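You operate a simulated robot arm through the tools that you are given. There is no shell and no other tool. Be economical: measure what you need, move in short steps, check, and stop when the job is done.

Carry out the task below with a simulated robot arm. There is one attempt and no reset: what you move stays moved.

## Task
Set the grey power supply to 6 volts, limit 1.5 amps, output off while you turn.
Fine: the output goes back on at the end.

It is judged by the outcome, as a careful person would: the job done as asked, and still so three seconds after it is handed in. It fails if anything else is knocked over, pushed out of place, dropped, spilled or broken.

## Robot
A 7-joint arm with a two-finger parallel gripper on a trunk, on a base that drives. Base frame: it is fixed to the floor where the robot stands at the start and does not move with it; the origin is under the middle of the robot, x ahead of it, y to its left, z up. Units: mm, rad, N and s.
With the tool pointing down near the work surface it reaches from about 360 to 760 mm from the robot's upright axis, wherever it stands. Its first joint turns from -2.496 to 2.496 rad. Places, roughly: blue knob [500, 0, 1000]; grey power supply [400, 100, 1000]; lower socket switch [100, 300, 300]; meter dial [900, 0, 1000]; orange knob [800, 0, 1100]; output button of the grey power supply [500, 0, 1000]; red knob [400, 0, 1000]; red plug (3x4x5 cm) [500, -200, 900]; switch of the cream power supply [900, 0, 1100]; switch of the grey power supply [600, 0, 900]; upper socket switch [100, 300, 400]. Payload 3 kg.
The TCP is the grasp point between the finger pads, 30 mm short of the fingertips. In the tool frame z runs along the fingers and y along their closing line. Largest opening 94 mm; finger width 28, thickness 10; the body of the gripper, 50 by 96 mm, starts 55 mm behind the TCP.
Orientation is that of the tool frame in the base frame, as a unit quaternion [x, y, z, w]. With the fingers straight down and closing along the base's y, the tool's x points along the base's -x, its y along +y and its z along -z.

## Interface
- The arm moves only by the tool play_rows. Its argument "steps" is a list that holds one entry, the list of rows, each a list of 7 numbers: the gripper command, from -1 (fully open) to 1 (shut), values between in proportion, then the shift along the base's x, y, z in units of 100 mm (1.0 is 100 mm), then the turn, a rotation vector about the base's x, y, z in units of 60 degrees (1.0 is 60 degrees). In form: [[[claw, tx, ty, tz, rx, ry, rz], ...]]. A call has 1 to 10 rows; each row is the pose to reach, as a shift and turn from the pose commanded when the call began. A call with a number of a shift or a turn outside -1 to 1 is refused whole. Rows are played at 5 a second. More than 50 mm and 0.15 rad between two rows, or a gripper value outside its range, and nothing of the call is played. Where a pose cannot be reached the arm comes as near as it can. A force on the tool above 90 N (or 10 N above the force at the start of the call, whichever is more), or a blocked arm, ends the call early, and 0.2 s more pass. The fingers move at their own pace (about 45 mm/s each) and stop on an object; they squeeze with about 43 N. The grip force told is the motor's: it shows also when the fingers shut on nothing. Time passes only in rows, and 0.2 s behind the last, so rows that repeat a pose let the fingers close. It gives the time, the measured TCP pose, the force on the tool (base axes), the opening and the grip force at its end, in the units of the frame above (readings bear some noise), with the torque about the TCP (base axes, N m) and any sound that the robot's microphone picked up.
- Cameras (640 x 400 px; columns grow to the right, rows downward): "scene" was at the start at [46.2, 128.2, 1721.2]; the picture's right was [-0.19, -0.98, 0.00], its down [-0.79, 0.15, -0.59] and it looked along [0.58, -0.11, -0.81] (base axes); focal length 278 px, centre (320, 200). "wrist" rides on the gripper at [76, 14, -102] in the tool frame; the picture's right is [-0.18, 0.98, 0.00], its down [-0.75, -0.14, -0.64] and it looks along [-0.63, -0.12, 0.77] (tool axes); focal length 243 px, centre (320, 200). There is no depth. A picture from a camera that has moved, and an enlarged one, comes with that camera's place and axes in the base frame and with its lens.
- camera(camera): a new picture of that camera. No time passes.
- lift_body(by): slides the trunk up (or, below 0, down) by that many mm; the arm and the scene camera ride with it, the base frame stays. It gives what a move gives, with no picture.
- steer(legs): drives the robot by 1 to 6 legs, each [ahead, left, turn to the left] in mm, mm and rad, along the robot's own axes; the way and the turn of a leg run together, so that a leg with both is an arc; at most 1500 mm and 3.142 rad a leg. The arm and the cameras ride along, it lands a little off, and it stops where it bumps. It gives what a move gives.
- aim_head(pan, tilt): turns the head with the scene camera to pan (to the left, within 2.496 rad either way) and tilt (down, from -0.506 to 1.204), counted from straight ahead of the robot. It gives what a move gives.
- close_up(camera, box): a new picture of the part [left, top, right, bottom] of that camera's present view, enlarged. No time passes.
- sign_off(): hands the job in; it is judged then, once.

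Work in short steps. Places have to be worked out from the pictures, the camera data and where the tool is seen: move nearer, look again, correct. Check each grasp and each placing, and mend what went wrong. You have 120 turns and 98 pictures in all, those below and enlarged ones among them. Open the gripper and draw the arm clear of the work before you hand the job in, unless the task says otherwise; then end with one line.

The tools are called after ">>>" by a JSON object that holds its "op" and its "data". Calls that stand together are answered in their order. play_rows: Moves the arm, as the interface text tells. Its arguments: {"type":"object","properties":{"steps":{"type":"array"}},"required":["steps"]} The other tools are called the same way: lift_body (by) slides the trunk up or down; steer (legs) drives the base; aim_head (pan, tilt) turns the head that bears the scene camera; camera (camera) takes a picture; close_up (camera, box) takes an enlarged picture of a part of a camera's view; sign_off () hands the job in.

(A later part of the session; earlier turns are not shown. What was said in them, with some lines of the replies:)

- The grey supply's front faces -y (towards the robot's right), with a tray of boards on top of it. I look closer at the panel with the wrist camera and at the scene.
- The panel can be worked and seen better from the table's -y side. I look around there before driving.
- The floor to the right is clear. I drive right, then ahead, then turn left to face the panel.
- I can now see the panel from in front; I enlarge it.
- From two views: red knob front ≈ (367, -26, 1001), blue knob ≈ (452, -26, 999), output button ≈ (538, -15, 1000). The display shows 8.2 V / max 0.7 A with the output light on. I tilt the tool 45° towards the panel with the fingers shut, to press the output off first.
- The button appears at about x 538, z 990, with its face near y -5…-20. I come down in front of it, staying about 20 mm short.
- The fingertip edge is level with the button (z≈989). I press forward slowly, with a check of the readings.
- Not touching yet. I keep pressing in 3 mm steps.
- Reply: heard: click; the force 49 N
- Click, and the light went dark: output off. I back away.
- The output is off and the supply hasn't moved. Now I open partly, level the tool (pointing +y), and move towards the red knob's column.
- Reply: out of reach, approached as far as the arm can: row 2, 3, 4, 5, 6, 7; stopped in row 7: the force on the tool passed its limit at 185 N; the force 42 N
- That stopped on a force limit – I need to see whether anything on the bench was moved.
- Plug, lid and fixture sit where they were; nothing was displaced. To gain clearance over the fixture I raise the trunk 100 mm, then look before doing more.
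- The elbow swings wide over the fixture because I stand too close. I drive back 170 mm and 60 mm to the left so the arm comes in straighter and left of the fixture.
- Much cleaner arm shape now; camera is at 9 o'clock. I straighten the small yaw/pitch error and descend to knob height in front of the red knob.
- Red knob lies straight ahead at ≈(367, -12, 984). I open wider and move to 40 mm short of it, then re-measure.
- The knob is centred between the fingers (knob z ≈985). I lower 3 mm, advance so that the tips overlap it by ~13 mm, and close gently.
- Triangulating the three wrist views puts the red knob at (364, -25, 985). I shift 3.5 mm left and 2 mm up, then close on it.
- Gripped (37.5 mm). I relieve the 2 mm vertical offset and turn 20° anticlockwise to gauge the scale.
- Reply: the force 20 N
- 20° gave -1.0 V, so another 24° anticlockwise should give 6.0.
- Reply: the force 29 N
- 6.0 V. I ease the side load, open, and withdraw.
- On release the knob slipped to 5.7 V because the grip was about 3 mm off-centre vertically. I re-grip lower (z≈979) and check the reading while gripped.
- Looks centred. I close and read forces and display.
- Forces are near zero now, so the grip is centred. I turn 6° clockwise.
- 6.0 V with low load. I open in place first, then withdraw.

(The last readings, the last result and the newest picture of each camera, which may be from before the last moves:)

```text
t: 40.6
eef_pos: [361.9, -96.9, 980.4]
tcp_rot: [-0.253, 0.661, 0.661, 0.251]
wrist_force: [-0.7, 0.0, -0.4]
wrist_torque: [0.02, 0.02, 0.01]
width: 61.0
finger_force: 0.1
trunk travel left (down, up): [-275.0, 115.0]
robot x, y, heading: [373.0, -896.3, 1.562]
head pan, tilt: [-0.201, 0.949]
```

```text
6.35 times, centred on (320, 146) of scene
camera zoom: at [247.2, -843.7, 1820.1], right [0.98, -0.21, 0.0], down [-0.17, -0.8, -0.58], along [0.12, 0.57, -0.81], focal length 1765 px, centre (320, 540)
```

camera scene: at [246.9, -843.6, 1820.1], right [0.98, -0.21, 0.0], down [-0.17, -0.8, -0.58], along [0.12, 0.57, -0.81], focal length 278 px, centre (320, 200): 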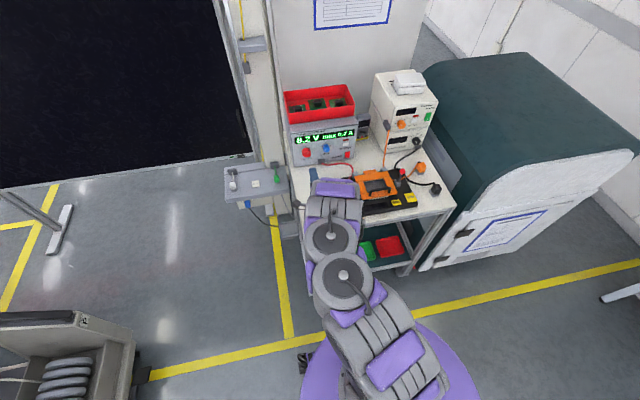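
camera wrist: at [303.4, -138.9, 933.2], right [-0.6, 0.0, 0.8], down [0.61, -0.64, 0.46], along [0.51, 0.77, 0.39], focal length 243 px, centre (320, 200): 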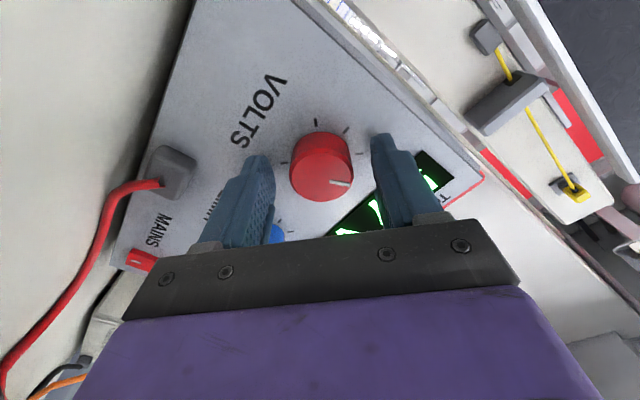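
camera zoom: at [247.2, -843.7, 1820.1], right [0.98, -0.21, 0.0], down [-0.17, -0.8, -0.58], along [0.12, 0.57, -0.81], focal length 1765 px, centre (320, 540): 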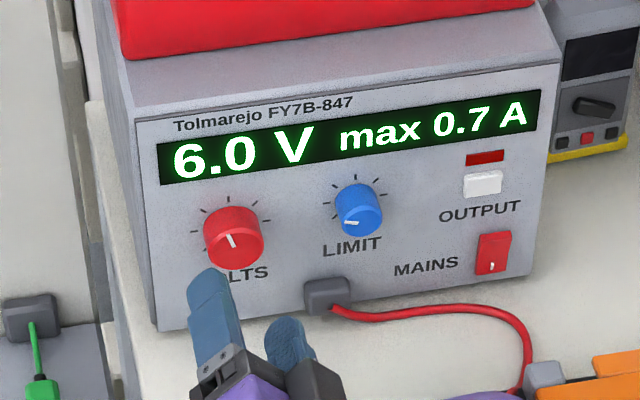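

6.0 V held. Blue knob should be at ≈(449, -25, 980). I roll the tool 20° clockwise, yaw 8° to keep the wrist left of the red plug, and shift across, staying clear of the panel.

>>> {"op": "play_rows", "data": {"steps": [[[-0.3, 0, -0.1, 0.1, 0, 0.1, -0.04], [-0.3, 0, -0.1, 0.1, 0, 0.2, -0.09], [-0.06, 0.1, -0.1, 0.1, 0, 0.333, -0.133], [-0.06, 0.4, -0.05, 0.05, 0, 0.333, -0.133], [-0.06, 0.7, 0, 0, 0, 0.333, -0.133], [-0.06, 0.78, 0, 0, 0, 0.333, -0.133], [-0.06, 0.78, 0, 0, 0, 0.333, -0.133]]]}}

>>> {"op": "camera", "data": {"camera": "wrist"}}

>>> {"op": "camera", "data": {"camera": "scene"}}

```text
t: 42.2
eef_pos: [442.4, -94.6, 978.0]
tcp_rot: [-0.086, 0.71, 0.676, 0.177]
wrist_force: [-0.2, 0.2, 0.4]
wrist_torque: [0.0, 0.04, -0.02]
width: 49.9
finger_force: 0.0
trunk travel left (down, up): [-275.0, 115.0]
robot x, y, heading: [373.4, -893.4, 1.567]
head pan, tilt: [-0.201, 0.949]
```

```text
58 pictures are left
camera wrist: at [353.7, -186.6, 965.9], right [-0.19, 0.05, 0.98], down [0.66, -0.73, 0.16], along [0.73, 0.68, 0.11], focal length 243 px, centre (320, 200)
```

wrist: 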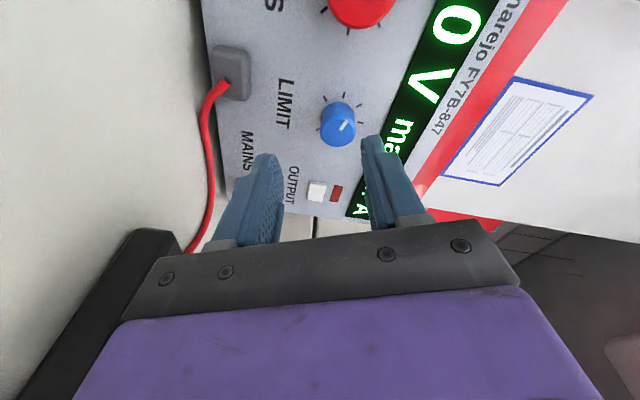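

```text
57 pictures are left
camera scene: at [246.8, -843.3, 1820.1], right [0.98, -0.21, 0.0], down [-0.17, -0.8, -0.58], along [0.12, 0.57, -0.81], focal length 278 px, centre (320, 200)
```

scene: 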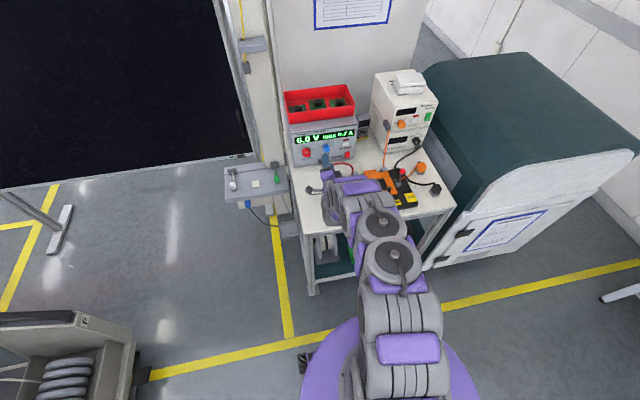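

The blue knob seems offset from the gripper axis; I enlarge to measure it exactly.

>>> {"op": "close_up", "data": {"camera": "wrist", "box": [240, 60, 440, 185]}}

>>> {"op": "close_up", "data": {"camera": "scene", "box": [270, 115, 370, 178]}}

```text
3.20 times, centred on (340, 122) of wrist
camera zoom: at [353.7, -186.6, 965.9], right [-0.19, 0.05, 0.98], down [0.66, -0.73, 0.16], along [0.73, 0.68, 0.11], focal length 776 px, centre (256, 448)
```

zoom: 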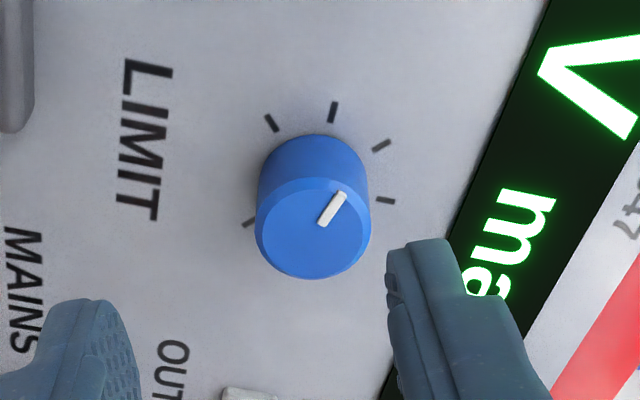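

```text
6.35 times, centred on (320, 146) of scene
camera zoom: at [246.8, -843.3, 1820.1], right [0.98, -0.21, 0.0], down [-0.17, -0.8, -0.58], along [0.12, 0.57, -0.81], focal length 1765 px, centre (320, 540)
```

zoom: 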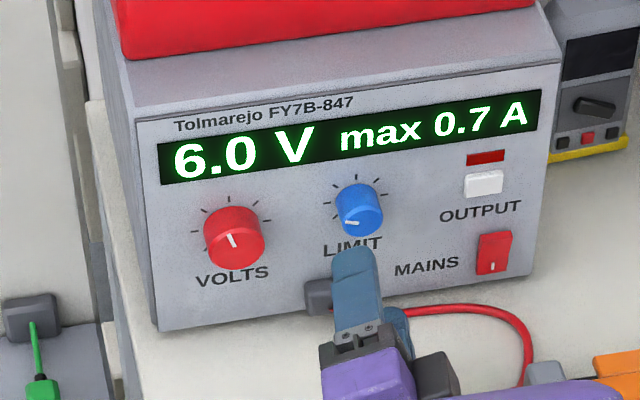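

The enlarged view puts the blue knob at about (449, -25, 989), slightly higher than the red. I raise 10 mm and approach to just in front of it.

>>> {"op": "play_rows", "data": {"steps": [[[-0.06, 0.02, 0, 0.1, 0, 0, 0], [-0.06, 0.03, 0.2, 0.1, 0, 0, 0], [-0.06, 0.035, 0.32, 0.1, 0, 0, 0], [-0.06, 0.035, 0.32, 0.1, 0, 0, 0]]]}}

>>> {"op": "close_up", "data": {"camera": "wrist", "box": [200, 80, 440, 230]}}

>>> {"op": "close_up", "data": {"camera": "scene", "box": [270, 115, 370, 178]}}

```text
t: 43.2
eef_pos: [446.6, -64.4, 987.4]
tcp_rot: [-0.087, 0.71, 0.676, 0.177]
wrist_force: [-0.6, 0.7, -0.1]
wrist_torque: [-0.01, 0.0, 0.0]
width: 49.9
finger_force: 0.1
trunk travel left (down, up): [-275.0, 115.0]
robot x, y, heading: [370.6, -894.1, 1.561]
head pan, tilt: [-0.201, 0.949]
```

```text
2.67 times, centred on (320, 155) of wrist
camera zoom: at [358.5, -155.1, 976.1], right [-0.19, 0.05, 0.98], down [0.66, -0.73, 0.16], along [0.73, 0.68, 0.1], focal length 647 px, centre (320, 320)
```

zoom: 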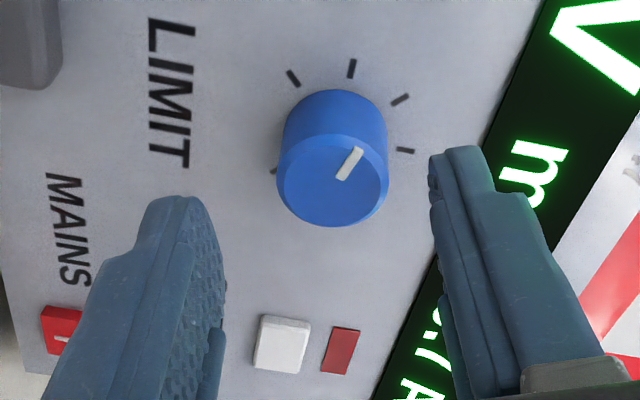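

```text
6.35 times, centred on (320, 146) of scene
camera zoom: at [248.5, -843.0, 1820.2], right [0.98, -0.21, 0.0], down [-0.17, -0.8, -0.58], along [0.12, 0.57, -0.81], focal length 1765 px, centre (320, 540)
```

zoom: 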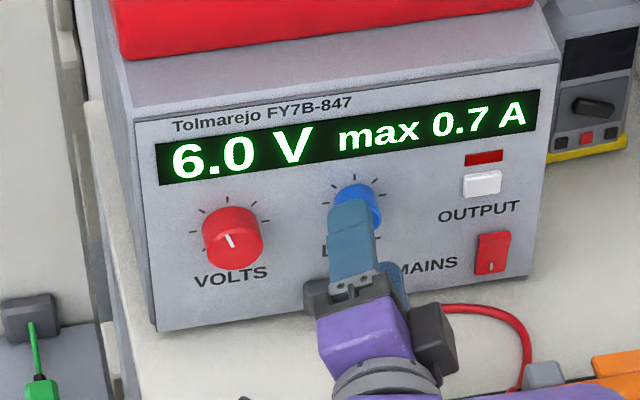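

Nearly centred; I raise 2.5 mm, advance 29 mm so the pads straddle the knob.

>>> {"op": "play_rows", "data": {"steps": [[[-0.06, 0, 0.1, 0.025, 0, 0, 0], [-0.06, 0, 0.2, 0.025, 0, 0, 0], [-0.06, 0, 0.28, 0.025, 0, 0, 0], [-0.06, 0, 0.28, 0.025, 0, 0, 0]]]}}

>>> {"op": "camera", "data": {"camera": "wrist"}}

>>> {"op": "camera", "data": {"camera": "scene"}}

```text
t: 44.2
eef_pos: [445.7, -36.1, 990.9]
tcp_rot: [-0.087, 0.71, 0.675, 0.178]
wrist_force: [0.1, 0.0, -0.6]
wrist_torque: [0.0, 0.02, 0.01]
width: 49.8
finger_force: 0.0
trunk travel left (down, up): [-275.0, 115.0]
robot x, y, heading: [372.6, -891.6, 1.567]
head pan, tilt: [-0.201, 0.949]
```

```text
52 pictures are left
camera wrist: at [357.7, -127.3, 979.6], right [-0.19, 0.05, 0.98], down [0.66, -0.73, 0.16], along [0.73, 0.68, 0.1], focal length 243 px, centre (320, 200)
```

wrist: 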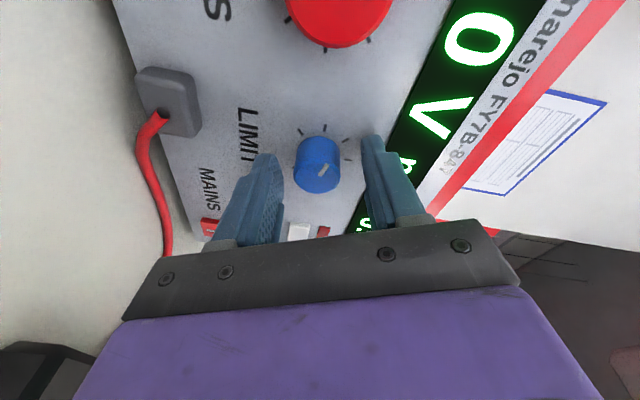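

```text
51 pictures are left
camera scene: at [248.2, -843.1, 1820.2], right [0.98, -0.21, 0.0], down [-0.17, -0.8, -0.58], along [0.12, 0.57, -0.81], focal length 278 px, centre (320, 200)
```

scene: 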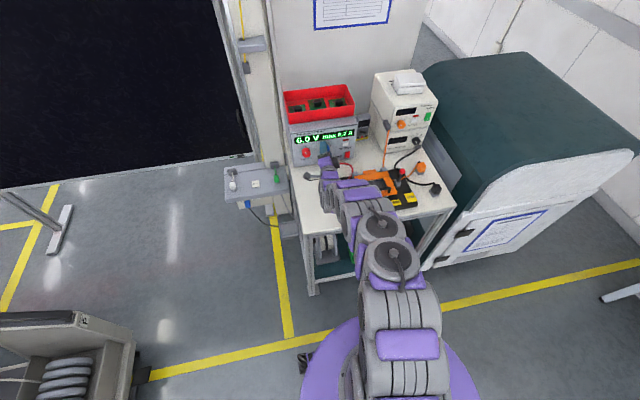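

The blue knob is between the pads. I close and check forces.

>>> {"op": "play_rows", "data": {"steps": [[[0.2, 0, 0, 0, 0, 0, 0], [0.5, 0, 0, 0, 0, 0, 0], [0.8, 0, 0, 0, 0, 0, 0], [1, 0, 0, 0, 0, 0, 0]]]}}

>>> {"op": "close_up", "data": {"camera": "scene", "box": [270, 115, 370, 178]}}

```text
t: 45.2
eef_pos: [447.0, -36.0, 989.5]
tcp_rot: [-0.087, 0.711, 0.675, 0.177]
wrist_force: [0.0, -4.2, -11.8]
wrist_torque: [0.54, 0.1, -0.19]
width: 28.6
finger_force: 45.0
trunk travel left (down, up): [-275.0, 115.0]
robot x, y, heading: [372.8, -894.3, 1.561]
head pan, tilt: [-0.201, 0.949]
```

```text
6.35 times, centred on (320, 146) of scene
camera zoom: at [249.1, -840.9, 1820.0], right [0.98, -0.21, 0.0], down [-0.17, -0.8, -0.58], along [0.12, 0.57, -0.82], focal length 1765 px, centre (320, 540)
```

zoom: 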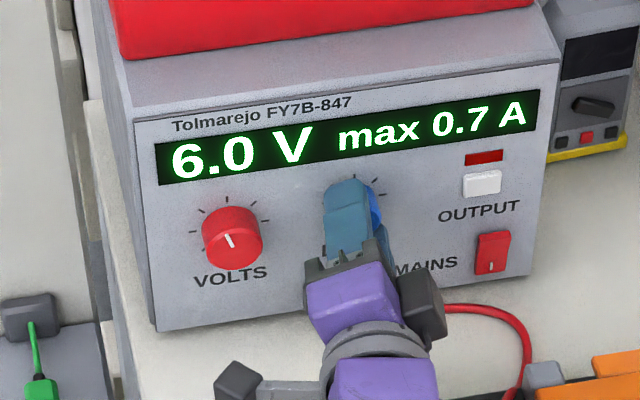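

Gripped (28.6 mm). I ease down 2 mm and turn 20° clockwise.

>>> {"op": "play_rows", "data": {"steps": [[[1, 0, 0, -0.02, 0, 0, 0], [1, 0, 0, -0.02, 0, 0.08, 0], [1, 0, 0, -0.02, 0, 0.16, 0], [1, 0, 0, -0.02, 0, 0.25, 0], [1, 0, 0, -0.02, 0, 0.333, 0], [1, 0, 0, -0.02, 0, 0.333, 0]]]}}

>>> {"op": "close_up", "data": {"camera": "scene", "box": [270, 115, 370, 178]}}

```text
t: 46.6
eef_pos: [446.8, -35.7, 991.5]
tcp_rot: [0.032, 0.73, 0.681, 0.052]
wrist_force: [2.6, -0.7, 6.3]
wrist_torque: [0.95, -0.07, -0.46]
width: 28.5
finger_force: 45.5
trunk travel left (down, up): [-275.0, 115.0]
robot x, y, heading: [374.7, -892.0, 1.565]
head pan, tilt: [-0.201, 0.949]
```

```text
6.35 times, centred on (320, 146) of scene
camera zoom: at [249.6, -845.8, 1820.5], right [0.98, -0.21, 0.0], down [-0.17, -0.8, -0.58], along [0.12, 0.57, -0.81], focal length 1765 px, centre (320, 540)
```

zoom: 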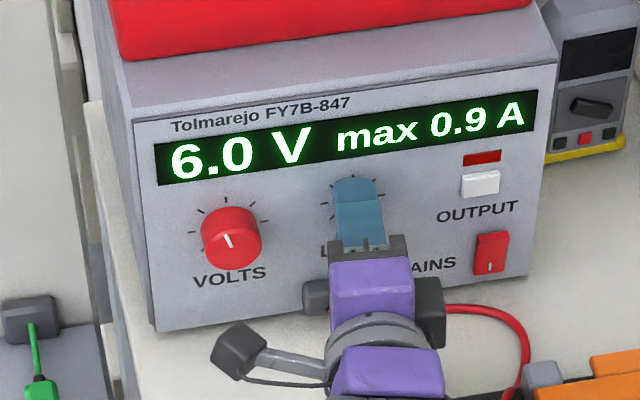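

20° gave +0.2 A, so roughly 54° more is needed. I turn another 27° and read.

>>> {"op": "play_rows", "data": {"steps": [[[1, 0, 0, 0.01, 0, 0.1, 0], [1, 0, 0, 0.01, 0, 0.2, 0], [1, 0, 0, 0.015, 0, 0.3, 0], [1, 0, 0, 0.015, 0, 0.4, 0], [1, 0, 0, 0.015, 0, 0.45, 0], [1, 0, 0, 0.015, 0, 0.45, 0]]]}}

>>> {"op": "close_up", "data": {"camera": "scene", "box": [270, 115, 370, 178]}}

```text
t: 48.0
eef_pos: [448.5, -37.3, 992.9]
tcp_rot: [0.19, 0.721, 0.655, -0.12]
wrist_force: [4.7, 7.5, 16.9]
wrist_torque: [1.24, -0.02, -0.31]
width: 28.6
finger_force: 45.0
trunk travel left (down, up): [-275.0, 115.0]
robot x, y, heading: [369.5, -890.8, 1.559]
head pan, tilt: [-0.201, 0.949]
```

```text
6.35 times, centred on (320, 146) of scene
camera zoom: at [250.8, -846.2, 1820.6], right [0.98, -0.21, 0.0], down [-0.17, -0.8, -0.58], along [0.12, 0.57, -0.81], focal length 1765 px, centre (320, 540)
```

zoom: 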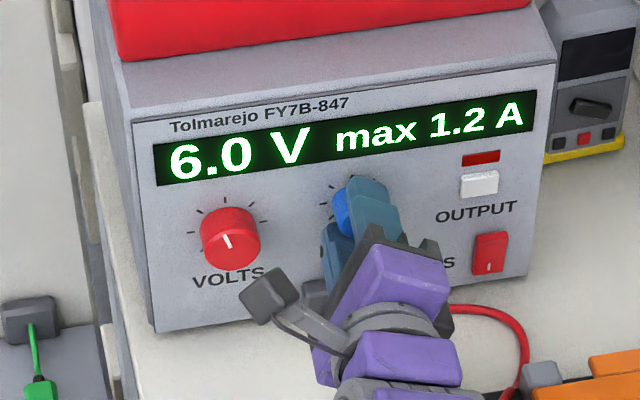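

1.2 A. Another 27° clockwise, easing the z load by raising 2 mm.

>>> {"op": "play_rows", "data": {"steps": [[[1, 0.005, 0, 0.02, 0, 0.1, 0], [1, 0.005, 0, 0.02, 0, 0.2, 0], [1, 0.005, 0, 0.02, 0, 0.3, 0], [1, 0.005, 0, 0.02, 0, 0.4, 0], [1, 0.005, 0, 0.02, 0, 0.45, 0], [1, 0.005, 0, 0.02, 0, 0.45, 0]]]}}

>>> {"op": "close_up", "data": {"camera": "scene", "box": [270, 115, 370, 178]}}

```text
t: 49.4
eef_pos: [450.2, -35.2, 994.6]
tcp_rot: [0.338, 0.673, 0.592, -0.286]
wrist_force: [12.5, 13.9, 19.2]
wrist_torque: [0.67, -0.08, -1.18]
width: 28.5
finger_force: 45.5
trunk travel left (down, up): [-275.0, 115.0]
robot x, y, heading: [370.8, -890.0, 1.559]
head pan, tilt: [-0.201, 0.949]
```

```text
6.35 times, centred on (320, 146) of scene
camera zoom: at [254.3, -845.6, 1820.8], right [0.98, -0.21, 0.0], down [-0.17, -0.8, -0.58], along [0.12, 0.57, -0.81], focal length 1765 px, centre (320, 540)
```

zoom: 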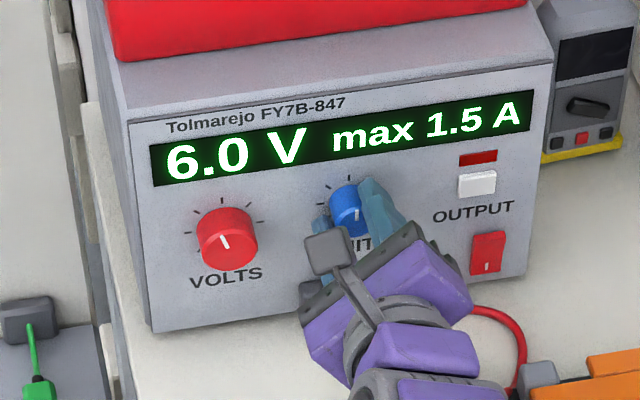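

1.5 A. I relax the side load and re-read before letting go.

>>> {"op": "play_rows", "data": {"steps": [[[1, 0.01, 0.01, 0.015, 0, 0, 0], [1, 0.015, 0.015, 0.025, 0, 0, 0], [1, 0.015, 0.015, 0.025, 0, 0, 0]]]}}

>>> {"op": "close_up", "data": {"camera": "scene", "box": [270, 115, 370, 178]}}

```text
t: 50.2
eef_pos: [449.4, -36.0, 994.1]
tcp_rot: [0.339, 0.674, 0.591, -0.285]
wrist_force: [12.0, -8.8, 4.2]
wrist_torque: [1.23, -0.03, -0.54]
width: 28.6
finger_force: 44.9
trunk travel left (down, up): [-275.0, 115.0]
robot x, y, heading: [373.4, -893.6, 1.559]
head pan, tilt: [-0.201, 0.949]
```

```text
6.35 times, centred on (320, 146) of scene
camera zoom: at [255.7, -846.9, 1820.7], right [0.98, -0.21, 0.0], down [-0.17, -0.8, -0.58], along [0.12, 0.57, -0.81], focal length 1765 px, centre (320, 540)
```

zoom: 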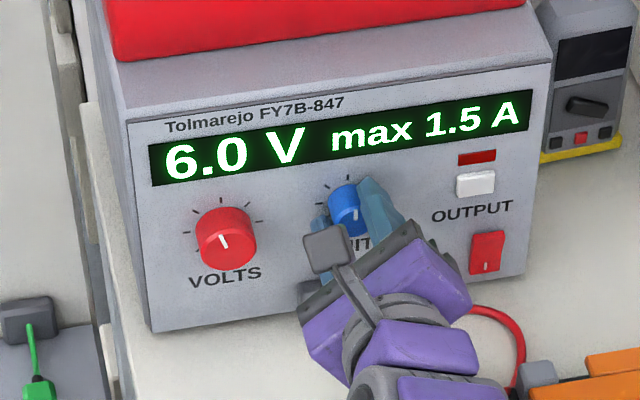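

Still 1.5 A. One more 1.5 mm ease in x, then open in place and back off straight.

>>> {"op": "play_rows", "data": {"steps": [[[1, 0.015, -0.005, 0.005, 0, 0, 0], [1, 0.015, -0.005, 0.005, 0, 0, 0], [0.4, 0.015, -0.005, 0.005, 0, 0, 0], [-0.06, 0.015, -0.005, 0.005, 0, 0, 0], [-0.06, 0.015, -0.005, 0.005, 0, 0, 0], [-0.06, -0.02, -0.3, 0.005, 0, 0, 0], [-0.06, -0.06, -0.6, 0.005, 0, 0, 0]]]}}

>>> {"op": "close_up", "data": {"camera": "scene", "box": [270, 115, 370, 178]}}

```text
t: 51.8
eef_pos: [442.8, -97.2, 996.2]
tcp_rot: [0.337, 0.675, 0.591, -0.286]
wrist_force: [-0.6, 0.6, -0.2]
wrist_torque: [-0.01, -0.01, -0.03]
width: 49.6
finger_force: 0.1
trunk travel left (down, up): [-275.0, 115.0]
robot x, y, heading: [372.2, -890.8, 1.558]
head pan, tilt: [-0.201, 0.949]
```

```text
6.35 times, centred on (320, 146) of scene
camera zoom: at [250.8, -844.9, 1820.4], right [0.98, -0.21, 0.0], down [-0.17, -0.8, -0.58], along [0.12, 0.57, -0.81], focal length 1765 px, centre (320, 540)
```

zoom: 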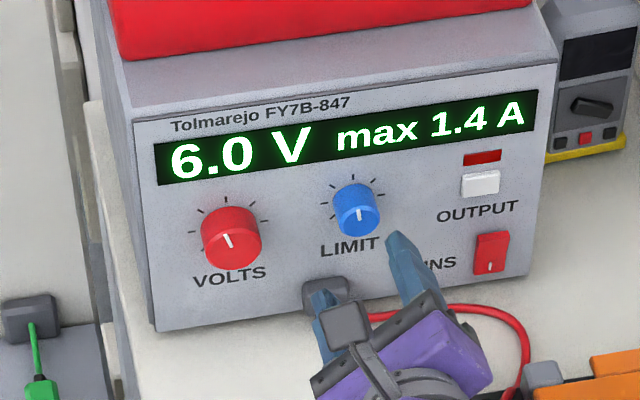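

It slipped to 1.4 A as the fingers let go (tilted pads). I level the tool for a coaxial grip, re-centre at ≈(450, 991) and look from close before gripping.

>>> {"op": "play_rows", "data": {"steps": [[[-0.06, 0.03, 0, 0, 0.05, 0, 0], [-0.06, 0.07, 0.1, -0.05, 0.1, 0, 0], [-0.06, 0.07, 0.3, -0.05, 0.1, 0, 0], [-0.06, 0.07, 0.3, -0.05, 0.1, 0, 0]]]}}

>>> {"op": "close_up", "data": {"camera": "wrist", "box": [200, 80, 440, 230]}}

```text
t: 52.8
eef_pos: [450.5, -63.1, 991.5]
tcp_rot: [0.322, 0.642, 0.626, -0.302]
wrist_force: [0.4, -1.3, 0.1]
wrist_torque: [-0.01, -0.01, 0.0]
width: 49.8
finger_force: 0.1
trunk travel left (down, up): [-275.0, 115.0]
robot x, y, heading: [373.6, -895.6, 1.567]
head pan, tilt: [-0.201, 0.949]
```

```text
2.67 times, centred on (320, 155) of wrist
camera zoom: at [415.4, -163.2, 1064.0], right [0.89, 0.0, 0.45], down [0.34, -0.67, -0.66], along [0.3, 0.74, -0.6], focal length 647 px, centre (320, 320)
```

zoom: 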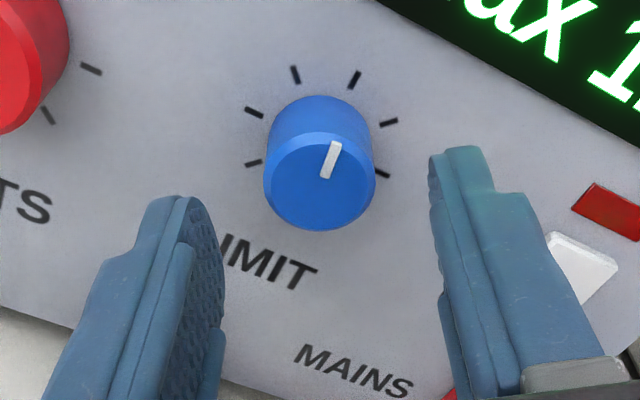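

Well centred (knob ≈ (451, 991)). Advance and close.

>>> {"op": "play_rows", "data": {"steps": [[[-0.06, 0, 0.15, 0, 0, 0, 0], [-0.06, 0, 0.27, 0, 0, 0, 0], [0.2, 0, 0.27, 0, 0, 0, 0], [0.5, 0, 0.27, 0, 0, 0, 0], [0.8, 0, 0.27, 0, 0, 0, 0], [1, 0, 0.27, 0, 0, 0, 0]]]}}

>>> {"op": "close_up", "data": {"camera": "scene", "box": [270, 115, 370, 178]}}

```text
t: 54.2
eef_pos: [450.8, -38.1, 991.6]
tcp_rot: [0.323, 0.642, 0.626, -0.303]
wrist_force: [0.5, -1.0, 0.7]
wrist_torque: [0.32, 0.01, -0.2]
width: 27.2
finger_force: 44.7
trunk travel left (down, up): [-275.0, 115.0]
robot x, y, heading: [374.0, -894.9, 1.563]
head pan, tilt: [-0.201, 0.949]
```

```text
6.35 times, centred on (320, 146) of scene
camera zoom: at [249.2, -843.7, 1820.3], right [0.98, -0.21, 0.0], down [-0.17, -0.8, -0.58], along [0.12, 0.57, -0.81], focal length 1765 px, centre (320, 540)
```

zoom: 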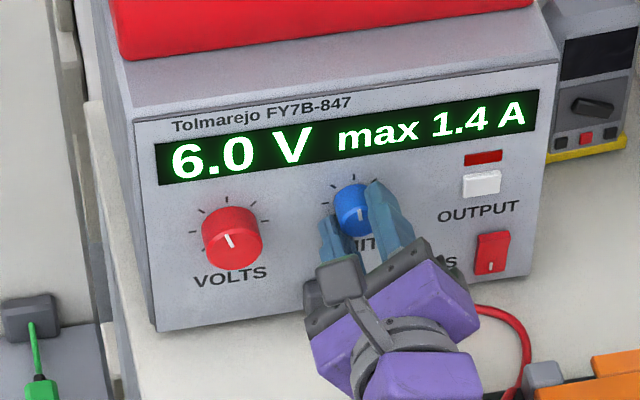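

Grip is load-free. I turn 4° clockwise and read.

>>> {"op": "play_rows", "data": {"steps": [[[1, 0, 0, 0, 0, 0.033, 0], [1, 0, 0, 0, 0, 0.067, 0], [1, 0, 0, 0, 0, 0.067, 0]]]}}

>>> {"op": "close_up", "data": {"camera": "scene", "box": [270, 115, 370, 178]}}

```text
t: 55.0
eef_pos: [450.4, -37.8, 991.3]
tcp_rot: [0.344, 0.631, 0.615, -0.325]
wrist_force: [1.9, -7.0, 2.2]
wrist_torque: [0.23, -0.01, -0.3]
width: 27.6
finger_force: 45.0
trunk travel left (down, up): [-275.0, 115.0]
robot x, y, heading: [375.4, -895.6, 1.564]
head pan, tilt: [-0.201, 0.949]
```

```text
6.35 times, centred on (320, 146) of scene
camera zoom: at [250.0, -845.6, 1820.4], right [0.98, -0.21, 0.0], down [-0.17, -0.8, -0.58], along [0.12, 0.57, -0.81], focal length 1765 px, centre (320, 540)
```

zoom: 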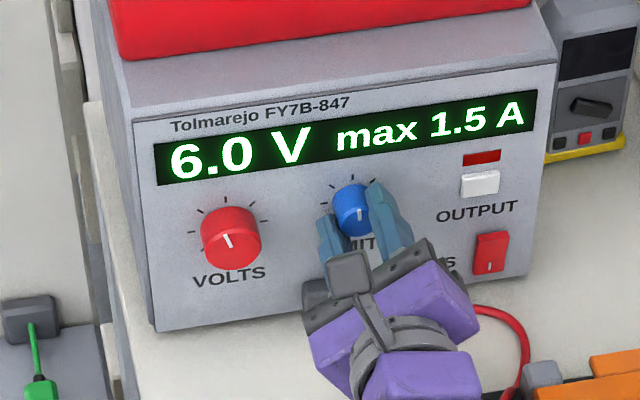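

1.5 A; I add 2° to sit more mid-step, then open in place and withdraw.

>>> {"op": "play_rows", "data": {"steps": [[[1, 0, 0, 0, 0, 0.035, 0], [1, 0, 0, 0, 0, 0.035, 0], [0.4, 0, 0, 0, 0, 0.035, 0], [-0.06, 0, 0, 0, 0, 0.035, 0], [-0.06, 0, 0, 0, 0, 0.035, 0], [-0.06, 0, -0.3, 0, 0, 0.035, 0], [-0.06, 0, -0.6, 0, 0, 0.035, 0]]]}}

>>> {"op": "close_up", "data": {"camera": "scene", "box": [270, 115, 370, 178]}}

```text
t: 56.6
eef_pos: [451.1, -98.8, 992.7]
tcp_rot: [0.355, 0.625, 0.608, -0.336]
wrist_force: [-0.6, -0.3, 0.2]
wrist_torque: [0.0, 0.03, -0.01]
width: 50.0
finger_force: 0.1
trunk travel left (down, up): [-275.0, 115.0]
robot x, y, heading: [373.0, -894.6, 1.566]
head pan, tilt: [-0.201, 0.949]
```

```text
6.35 times, centred on (320, 146) of scene
camera zoom: at [250.2, -844.6, 1820.4], right [0.98, -0.21, 0.0], down [-0.17, -0.8, -0.58], along [0.12, 0.57, -0.81], focal length 1765 px, centre (320, 540)
```

zoom: 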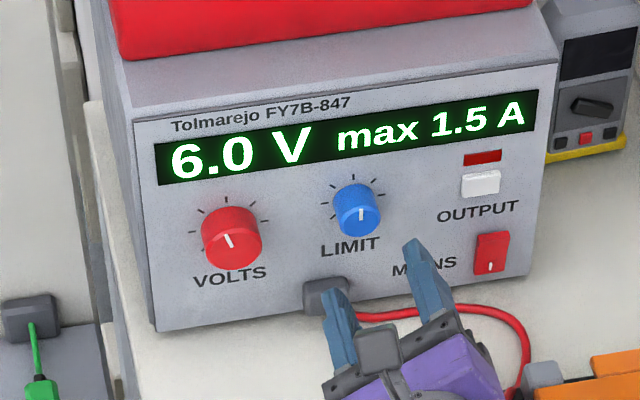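

6.0 V / 1.5 A hold with the hand off. Now for the output button: I lift away, shut the fingers and square the roll.

>>> {"op": "play_rows", "data": {"steps": [[[0.5, 0, -0.2, 0.3, 0, 0.1, 0], [1, 0, -0.3, 0.6, 0, 0.2, 0], [1, 0, -0.3, 0.9, 0, 0.3, 0], [1, 0, -0.3, 1, 0, 0.4, 0], [1, 0, -0.3, 1, 0, 0.5, 0], [1, 0, -0.3, 1, 0, 0.5, 0]]]}}

>>> {"op": "camera", "data": {"camera": "scene"}}

```text
t: 58.0
eef_pos: [451.3, -110.0, 1076.0]
tcp_rot: [0.501, 0.517, 0.495, -0.487]
wrist_force: [0.3, 0.0, -0.2]
wrist_torque: [-0.02, 0.0, 0.01]
width: 0.0
finger_force: 33.3
out of reach, approached as far as the arm can: row 4, 5, 6
trunk travel left (down, up): [-275.0, 115.0]
robot x, y, heading: [373.2, -889.0, 1.566]
head pan, tilt: [-0.201, 0.949]
```

```text
40 pictures are left
camera scene: at [253.6, -844.1, 1820.6], right [0.98, -0.21, 0.0], down [-0.17, -0.8, -0.58], along [0.12, 0.57, -0.81], focal length 278 px, centre (320, 200)
```

scene: 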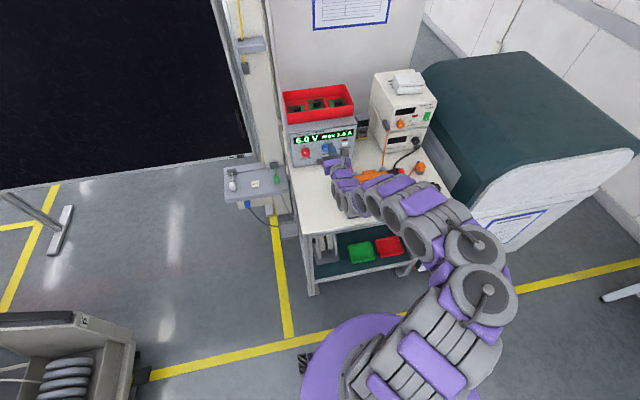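

The limit still looks like 1.5 A but this wrist pose is at the arm's edge. I roll back towards camera-left, raised and pulled back, which was the comfortable configuration.

>>> {"op": "play_rows", "data": {"steps": [[[1, 0, -0.1, 0, 0, -0.13, 0], [1, 0, -0.2, 0, 0, -0.26, 0], [1, 0, -0.3, 0, 0, -0.39, 0], [1, 0, -0.4, 0, 0, -0.52, 0], [1, 0, -0.5, 0, 0, -0.65, 0], [1, 0, -0.6, 0, 0, -0.78, 0], [1, 0, -0.6, 0, 0, -0.9, 0], [1, 0, -0.6, 0, 0, -0.99, 0]]]}}

>>> {"op": "play_rows", "data": {"steps": [[[1, 0, 0, 0.1, -0.13, 0, 0], [1, 0, 0, 0.2, -0.26, 0, 0], [1, 0, 0, 0.3, -0.39, 0, 0], [1, 0, 0, 0.4, -0.52, 0, 0], [1, 0, 0, 0.5, -0.65, 0, 0], [1, 0, 0, 0.5, -0.75, 0, 0], [1, 0, 0, 0.5, -0.75, 0, 0]]]}}

>>> {"op": "camera", "data": {"camera": "scene"}}

```text
t: 59.8
eef_pos: [448.7, -169.7, 1076.6]
tcp_rot: [0.189, 0.69, 0.678, -0.166]
wrist_force: [-0.2, 0.2, 0.3]
wrist_torque: [0.02, 0.0, 0.01]
width: 0.0
finger_force: 32.4
trunk travel left (down, up): [-275.0, 115.0]
robot x, y, heading: [375.9, -893.0, 1.562]
head pan, tilt: [-0.201, 0.949]
```

```text
t: 61.4
eef_pos: [449.8, -168.6, 1126.1]
tcp_rot: [0.239, 0.897, 0.362, -0.082]
wrist_force: [-0.5, -0.2, -0.1]
wrist_torque: [0.0, 0.0, -0.03]
width: 0.0
finger_force: 32.9
trunk travel left (down, up): [-275.0, 115.0]
robot x, y, heading: [373.8, -894.9, 1.559]
head pan, tilt: [-0.201, 0.949]
```

```text
39 pictures are left
camera scene: at [248.5, -844.1, 1820.2], right [0.98, -0.21, 0.0], down [-0.17, -0.8, -0.58], along [0.12, 0.57, -0.81], focal length 278 px, centre (320, 200)
```

scene: 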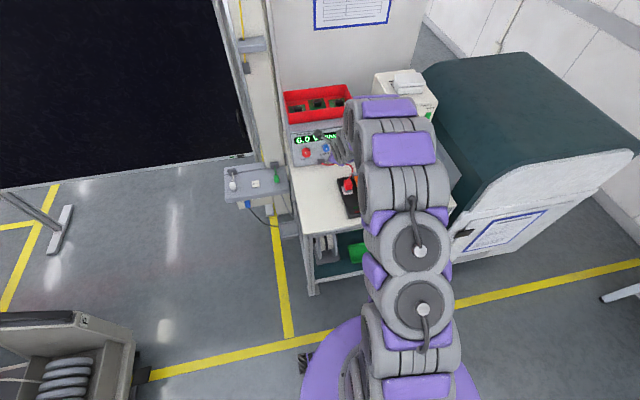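

Arm is now high and clear. I square the roll and move across to in front of and above the output button.

>>> {"op": "play_rows", "data": {"steps": [[[1, 0.2, 0.1, 0, -0.003, -0.086, 0.09], [1, 0.4, 0.25, 0, -0.006, -0.172, 0.18], [1, 0.6, 0.4, -0.2, -0.01, -0.26, 0.27], [1, 0.8, 0.5, -0.5, -0.013, -0.345, 0.36], [1, 0.89, 0.6, -0.7, -0.013, -0.345, 0.36], [1, 0.89, 0.65, -0.86, -0.013, -0.345, 0.36], [1, 0.89, 0.65, -0.86, -0.013, -0.345, 0.36]]]}}

>>> {"op": "camera", "data": {"camera": "wrist"}}

>>> {"op": "camera", "data": {"camera": "scene"}}

```text
t: 63.0
eef_pos: [535.7, -104.8, 1039.5]
tcp_rot: [-0.001, 0.929, 0.371, 0.015]
wrist_force: [-1.0, -0.4, 0.5]
wrist_torque: [-0.01, 0.0, 0.01]
width: 0.1
finger_force: 33.2
out of reach, approached as far as the arm can: row 3
trunk travel left (down, up): [-275.0, 115.0]
robot x, y, heading: [370.4, -892.7, 1.561]
head pan, tilt: [-0.201, 0.949]
```

```text
38 pictures are left
camera wrist: at [457.8, -164.1, 1120.7], right [0.17, 0.71, 0.68], down [0.74, -0.55, 0.39], along [0.65, 0.44, -0.62], focal length 243 px, centre (320, 200)
```

wrist: 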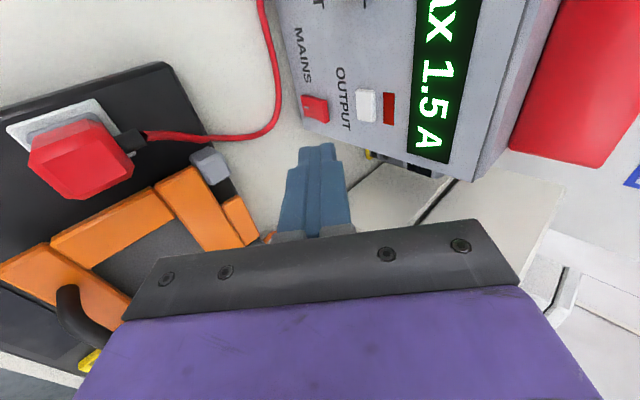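

```text
37 pictures are left
camera scene: at [247.9, -843.7, 1820.2], right [0.98, -0.21, 0.0], down [-0.17, -0.8, -0.58], along [0.12, 0.57, -0.81], focal length 278 px, centre (320, 200)
```

scene: 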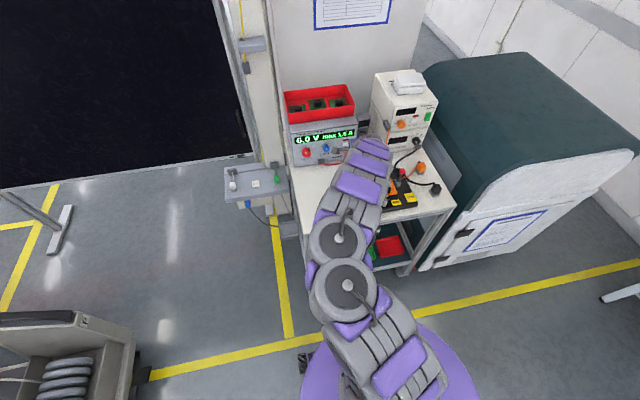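

Button seen at ≈(537.5, -4, 990), the display reads 1.5 A. I lower so the fingertip edge is at button height and close in to about 28 mm.

>>> {"op": "play_rows", "data": {"steps": [[[1, 0.015, 0.1, -0.2, 0, 0, 0], [1, 0.015, 0.25, -0.34, 0, 0, 0], [1, 0.015, 0.4, -0.34, 0, 0, 0], [1, 0.015, 0.55, -0.34, 0, 0, 0], [1, 0.015, 0.55, -0.34, 0, 0, 0]]]}}

>>> {"op": "close_up", "data": {"camera": "wrist", "box": [200, 50, 440, 200]}}

>>> {"op": "close_up", "data": {"camera": "scene", "box": [270, 115, 370, 178]}}

```text
t: 64.2
eef_pos: [537.6, -47.0, 1006.3]
tcp_rot: [-0.001, 0.929, 0.371, 0.016]
wrist_force: [0.5, -0.4, -0.4]
wrist_torque: [0.0, -0.01, -0.01]
width: 0.0
finger_force: 33.0
trunk travel left (down, up): [-275.0, 115.0]
robot x, y, heading: [376.1, -891.5, 1.562]
head pan, tilt: [-0.201, 0.949]
```

```text
2.67 times, centred on (320, 125) of wrist
camera zoom: at [460.2, -107.3, 1088.2], right [0.17, 0.71, 0.68], down [0.74, -0.55, 0.39], along [0.65, 0.44, -0.62], focal length 647 px, centre (320, 400)
```

zoom: 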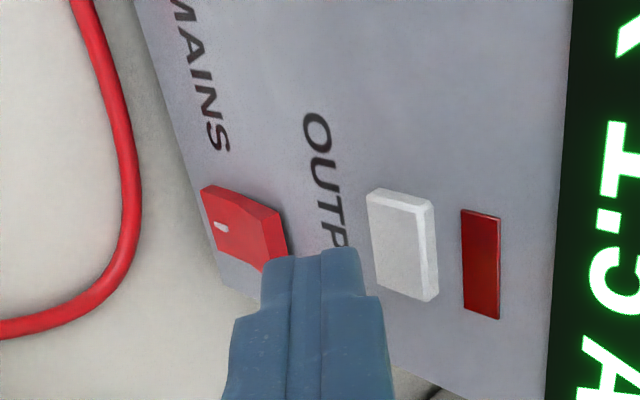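

```text
6.35 times, centred on (320, 146) of scene
camera zoom: at [248.8, -843.1, 1820.2], right [0.98, -0.21, 0.0], down [-0.17, -0.8, -0.58], along [0.12, 0.57, -0.81], focal length 1765 px, centre (320, 540)
```

zoom: 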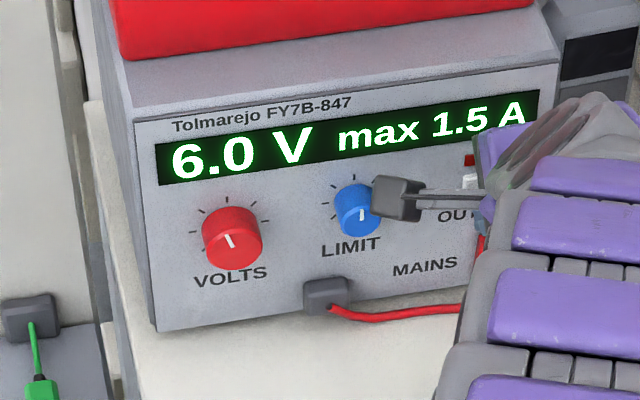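

Edge is aligned with the button. I press in small steps until the click.

>>> {"op": "play_rows", "data": {"steps": [[[1, 0, 0.06, 0, 0, 0, 0], [1, 0, 0.1, 0, 0, 0, 0], [1, 0, 0.13, 0, 0, 0, 0], [1, 0, 0.15, 0, 0, 0, 0], [1, 0, 0.17, 0, 0, 0, 0]]]}}

```text
t: 65.4
eef_pos: [539.2, -31.1, 1006.9]
tcp_rot: [-0.001, 0.929, 0.37, 0.016]
wrist_force: [1.0, -0.1, 0.4]
wrist_torque: [-0.02, 0.0, 0.01]
width: 0.0
finger_force: 33.5
trunk travel left (down, up): [-275.0, 115.0]
robot x, y, heading: [373.8, -891.1, 1.564]
head pan, tilt: [-0.201, 0.949]
```

No contact yet; I continue in 2 mm steps.

>>> {"op": "play_rows", "data": {"steps": [[[1, 0, 0.02, 0, 0, 0, 0], [1, 0, 0.04, 0, 0, 0, 0], [1, 0, 0.06, 0, 0, 0, 0]]]}}

>>> {"op": "close_up", "data": {"camera": "wrist", "box": [200, 50, 440, 200]}}

```text
t: 66.2
eef_pos: [538.0, -26.1, 1005.1]
tcp_rot: [-0.002, 0.929, 0.37, 0.015]
wrist_force: [0.4, -14.8, 0.6]
wrist_torque: [-0.25, 0.01, 0.15]
width: 0.0
finger_force: 33.4
trunk travel left (down, up): [-275.0, 115.0]
robot x, y, heading: [376.0, -893.4, 1.559]
head pan, tilt: [-0.201, 0.949]
heard: click
```

```text
2.67 times, centred on (320, 125) of wrist
camera zoom: at [461.1, -86.5, 1087.7], right [0.17, 0.71, 0.68], down [0.74, -0.55, 0.39], along [0.65, 0.44, -0.62], focal length 647 px, centre (320, 400)
```

zoom: 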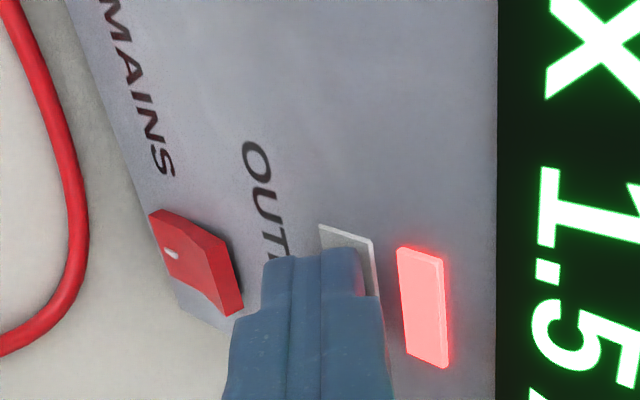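

Click and the light is on. I withdraw back and up, clear of the bench, and open the gripper.

>>> {"op": "play_rows", "data": {"steps": [[[1, 0, -0.2, 0, 0, 0, 0], [1, 0, -0.5, 0.2, 0, 0, 0], [0, -0.1, -0.8, 0.5, 0, 0, 0], [-0.5, -0.3, -1, 0.8, 0, 0, 0], [-1, -0.5, -1, 1, 0, 0, 0], [-1, -0.5, -1, 1, 0, 0, 0]]]}}

>>> {"op": "steer", "data": {"legs": [[-150, 0, 0]]}}

>>> {"op": "camera", "data": {"camera": "scene"}}

>>> {"op": "close_up", "data": {"camera": "scene", "box": [260, 60, 420, 160]}}

```text
t: 67.6
eef_pos: [489.5, -126.6, 1106.7]
tcp_rot: [0.0, 0.928, 0.372, 0.014]
wrist_force: [0.4, -0.1, -0.2]
wrist_torque: [-0.03, 0.0, 0.01]
width: 84.1
finger_force: 0.0
trunk travel left (down, up): [-275.0, 115.0]
robot x, y, heading: [374.6, -891.4, 1.565]
head pan, tilt: [-0.201, 0.949]
```

```text
t: 69.0
eef_pos: [489.5, -280.2, 1107.9]
tcp_rot: [0.0, 0.928, 0.372, 0.015]
wrist_force: [0.3, -0.4, 0.4]
wrist_torque: [0.0, -0.01, 0.01]
width: 94.1
finger_force: 0.0
trunk travel left (down, up): [-275.0, 115.0]
robot x, y, heading: [374.9, -1047.4, 1.563]
head pan, tilt: [-0.201, 0.949]
```

```text
33 pictures are left
camera scene: at [247.1, -998.4, 1820.3], right [0.98, -0.21, 0.0], down [-0.17, -0.8, -0.58], along [0.12, 0.57, -0.81], focal length 278 px, centre (320, 200)
```

scene: 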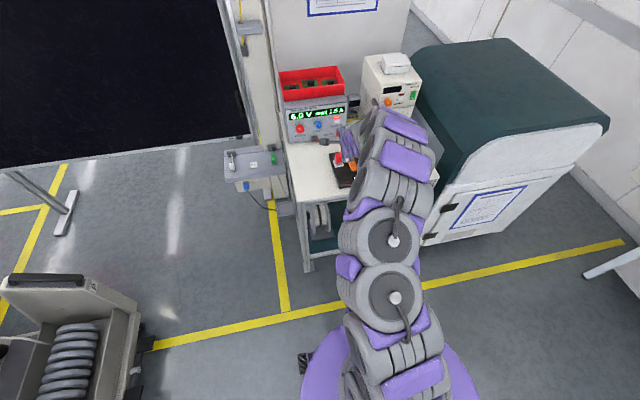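

```text
4.00 times, centred on (340, 110) of scene
camera zoom: at [247.1, -998.4, 1820.3], right [0.98, -0.21, 0.0], down [-0.17, -0.8, -0.58], along [0.12, 0.57, -0.81], focal length 1112 px, centre (240, 560)
```

zoom: 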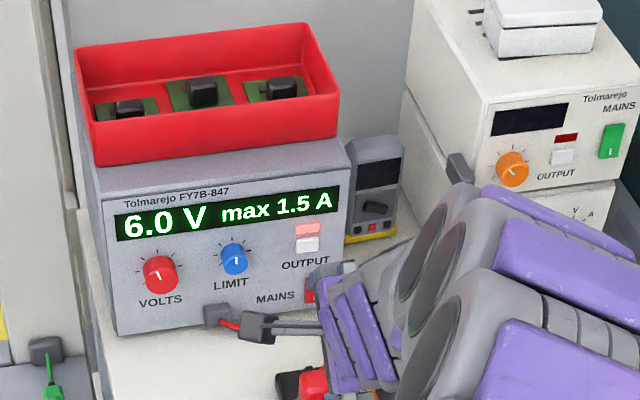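

The display reads 6.0 V, max 1.5 A, the output light is lit, and the arm is clear with the gripper open. The surroundings I can see in this picture and the last wrist views are undisturbed, so I hand in.

>>> {"op": "sign_off", "data": {}}

```text
The job is handed in.
```

The grey power supply is set to 6.0 V with a 1.5 A limit; the output was off while I turned the knobs and is back on now. The arm hit its force limit once near the test fixture (185 N), but pictures afterwards showed nothing moved.
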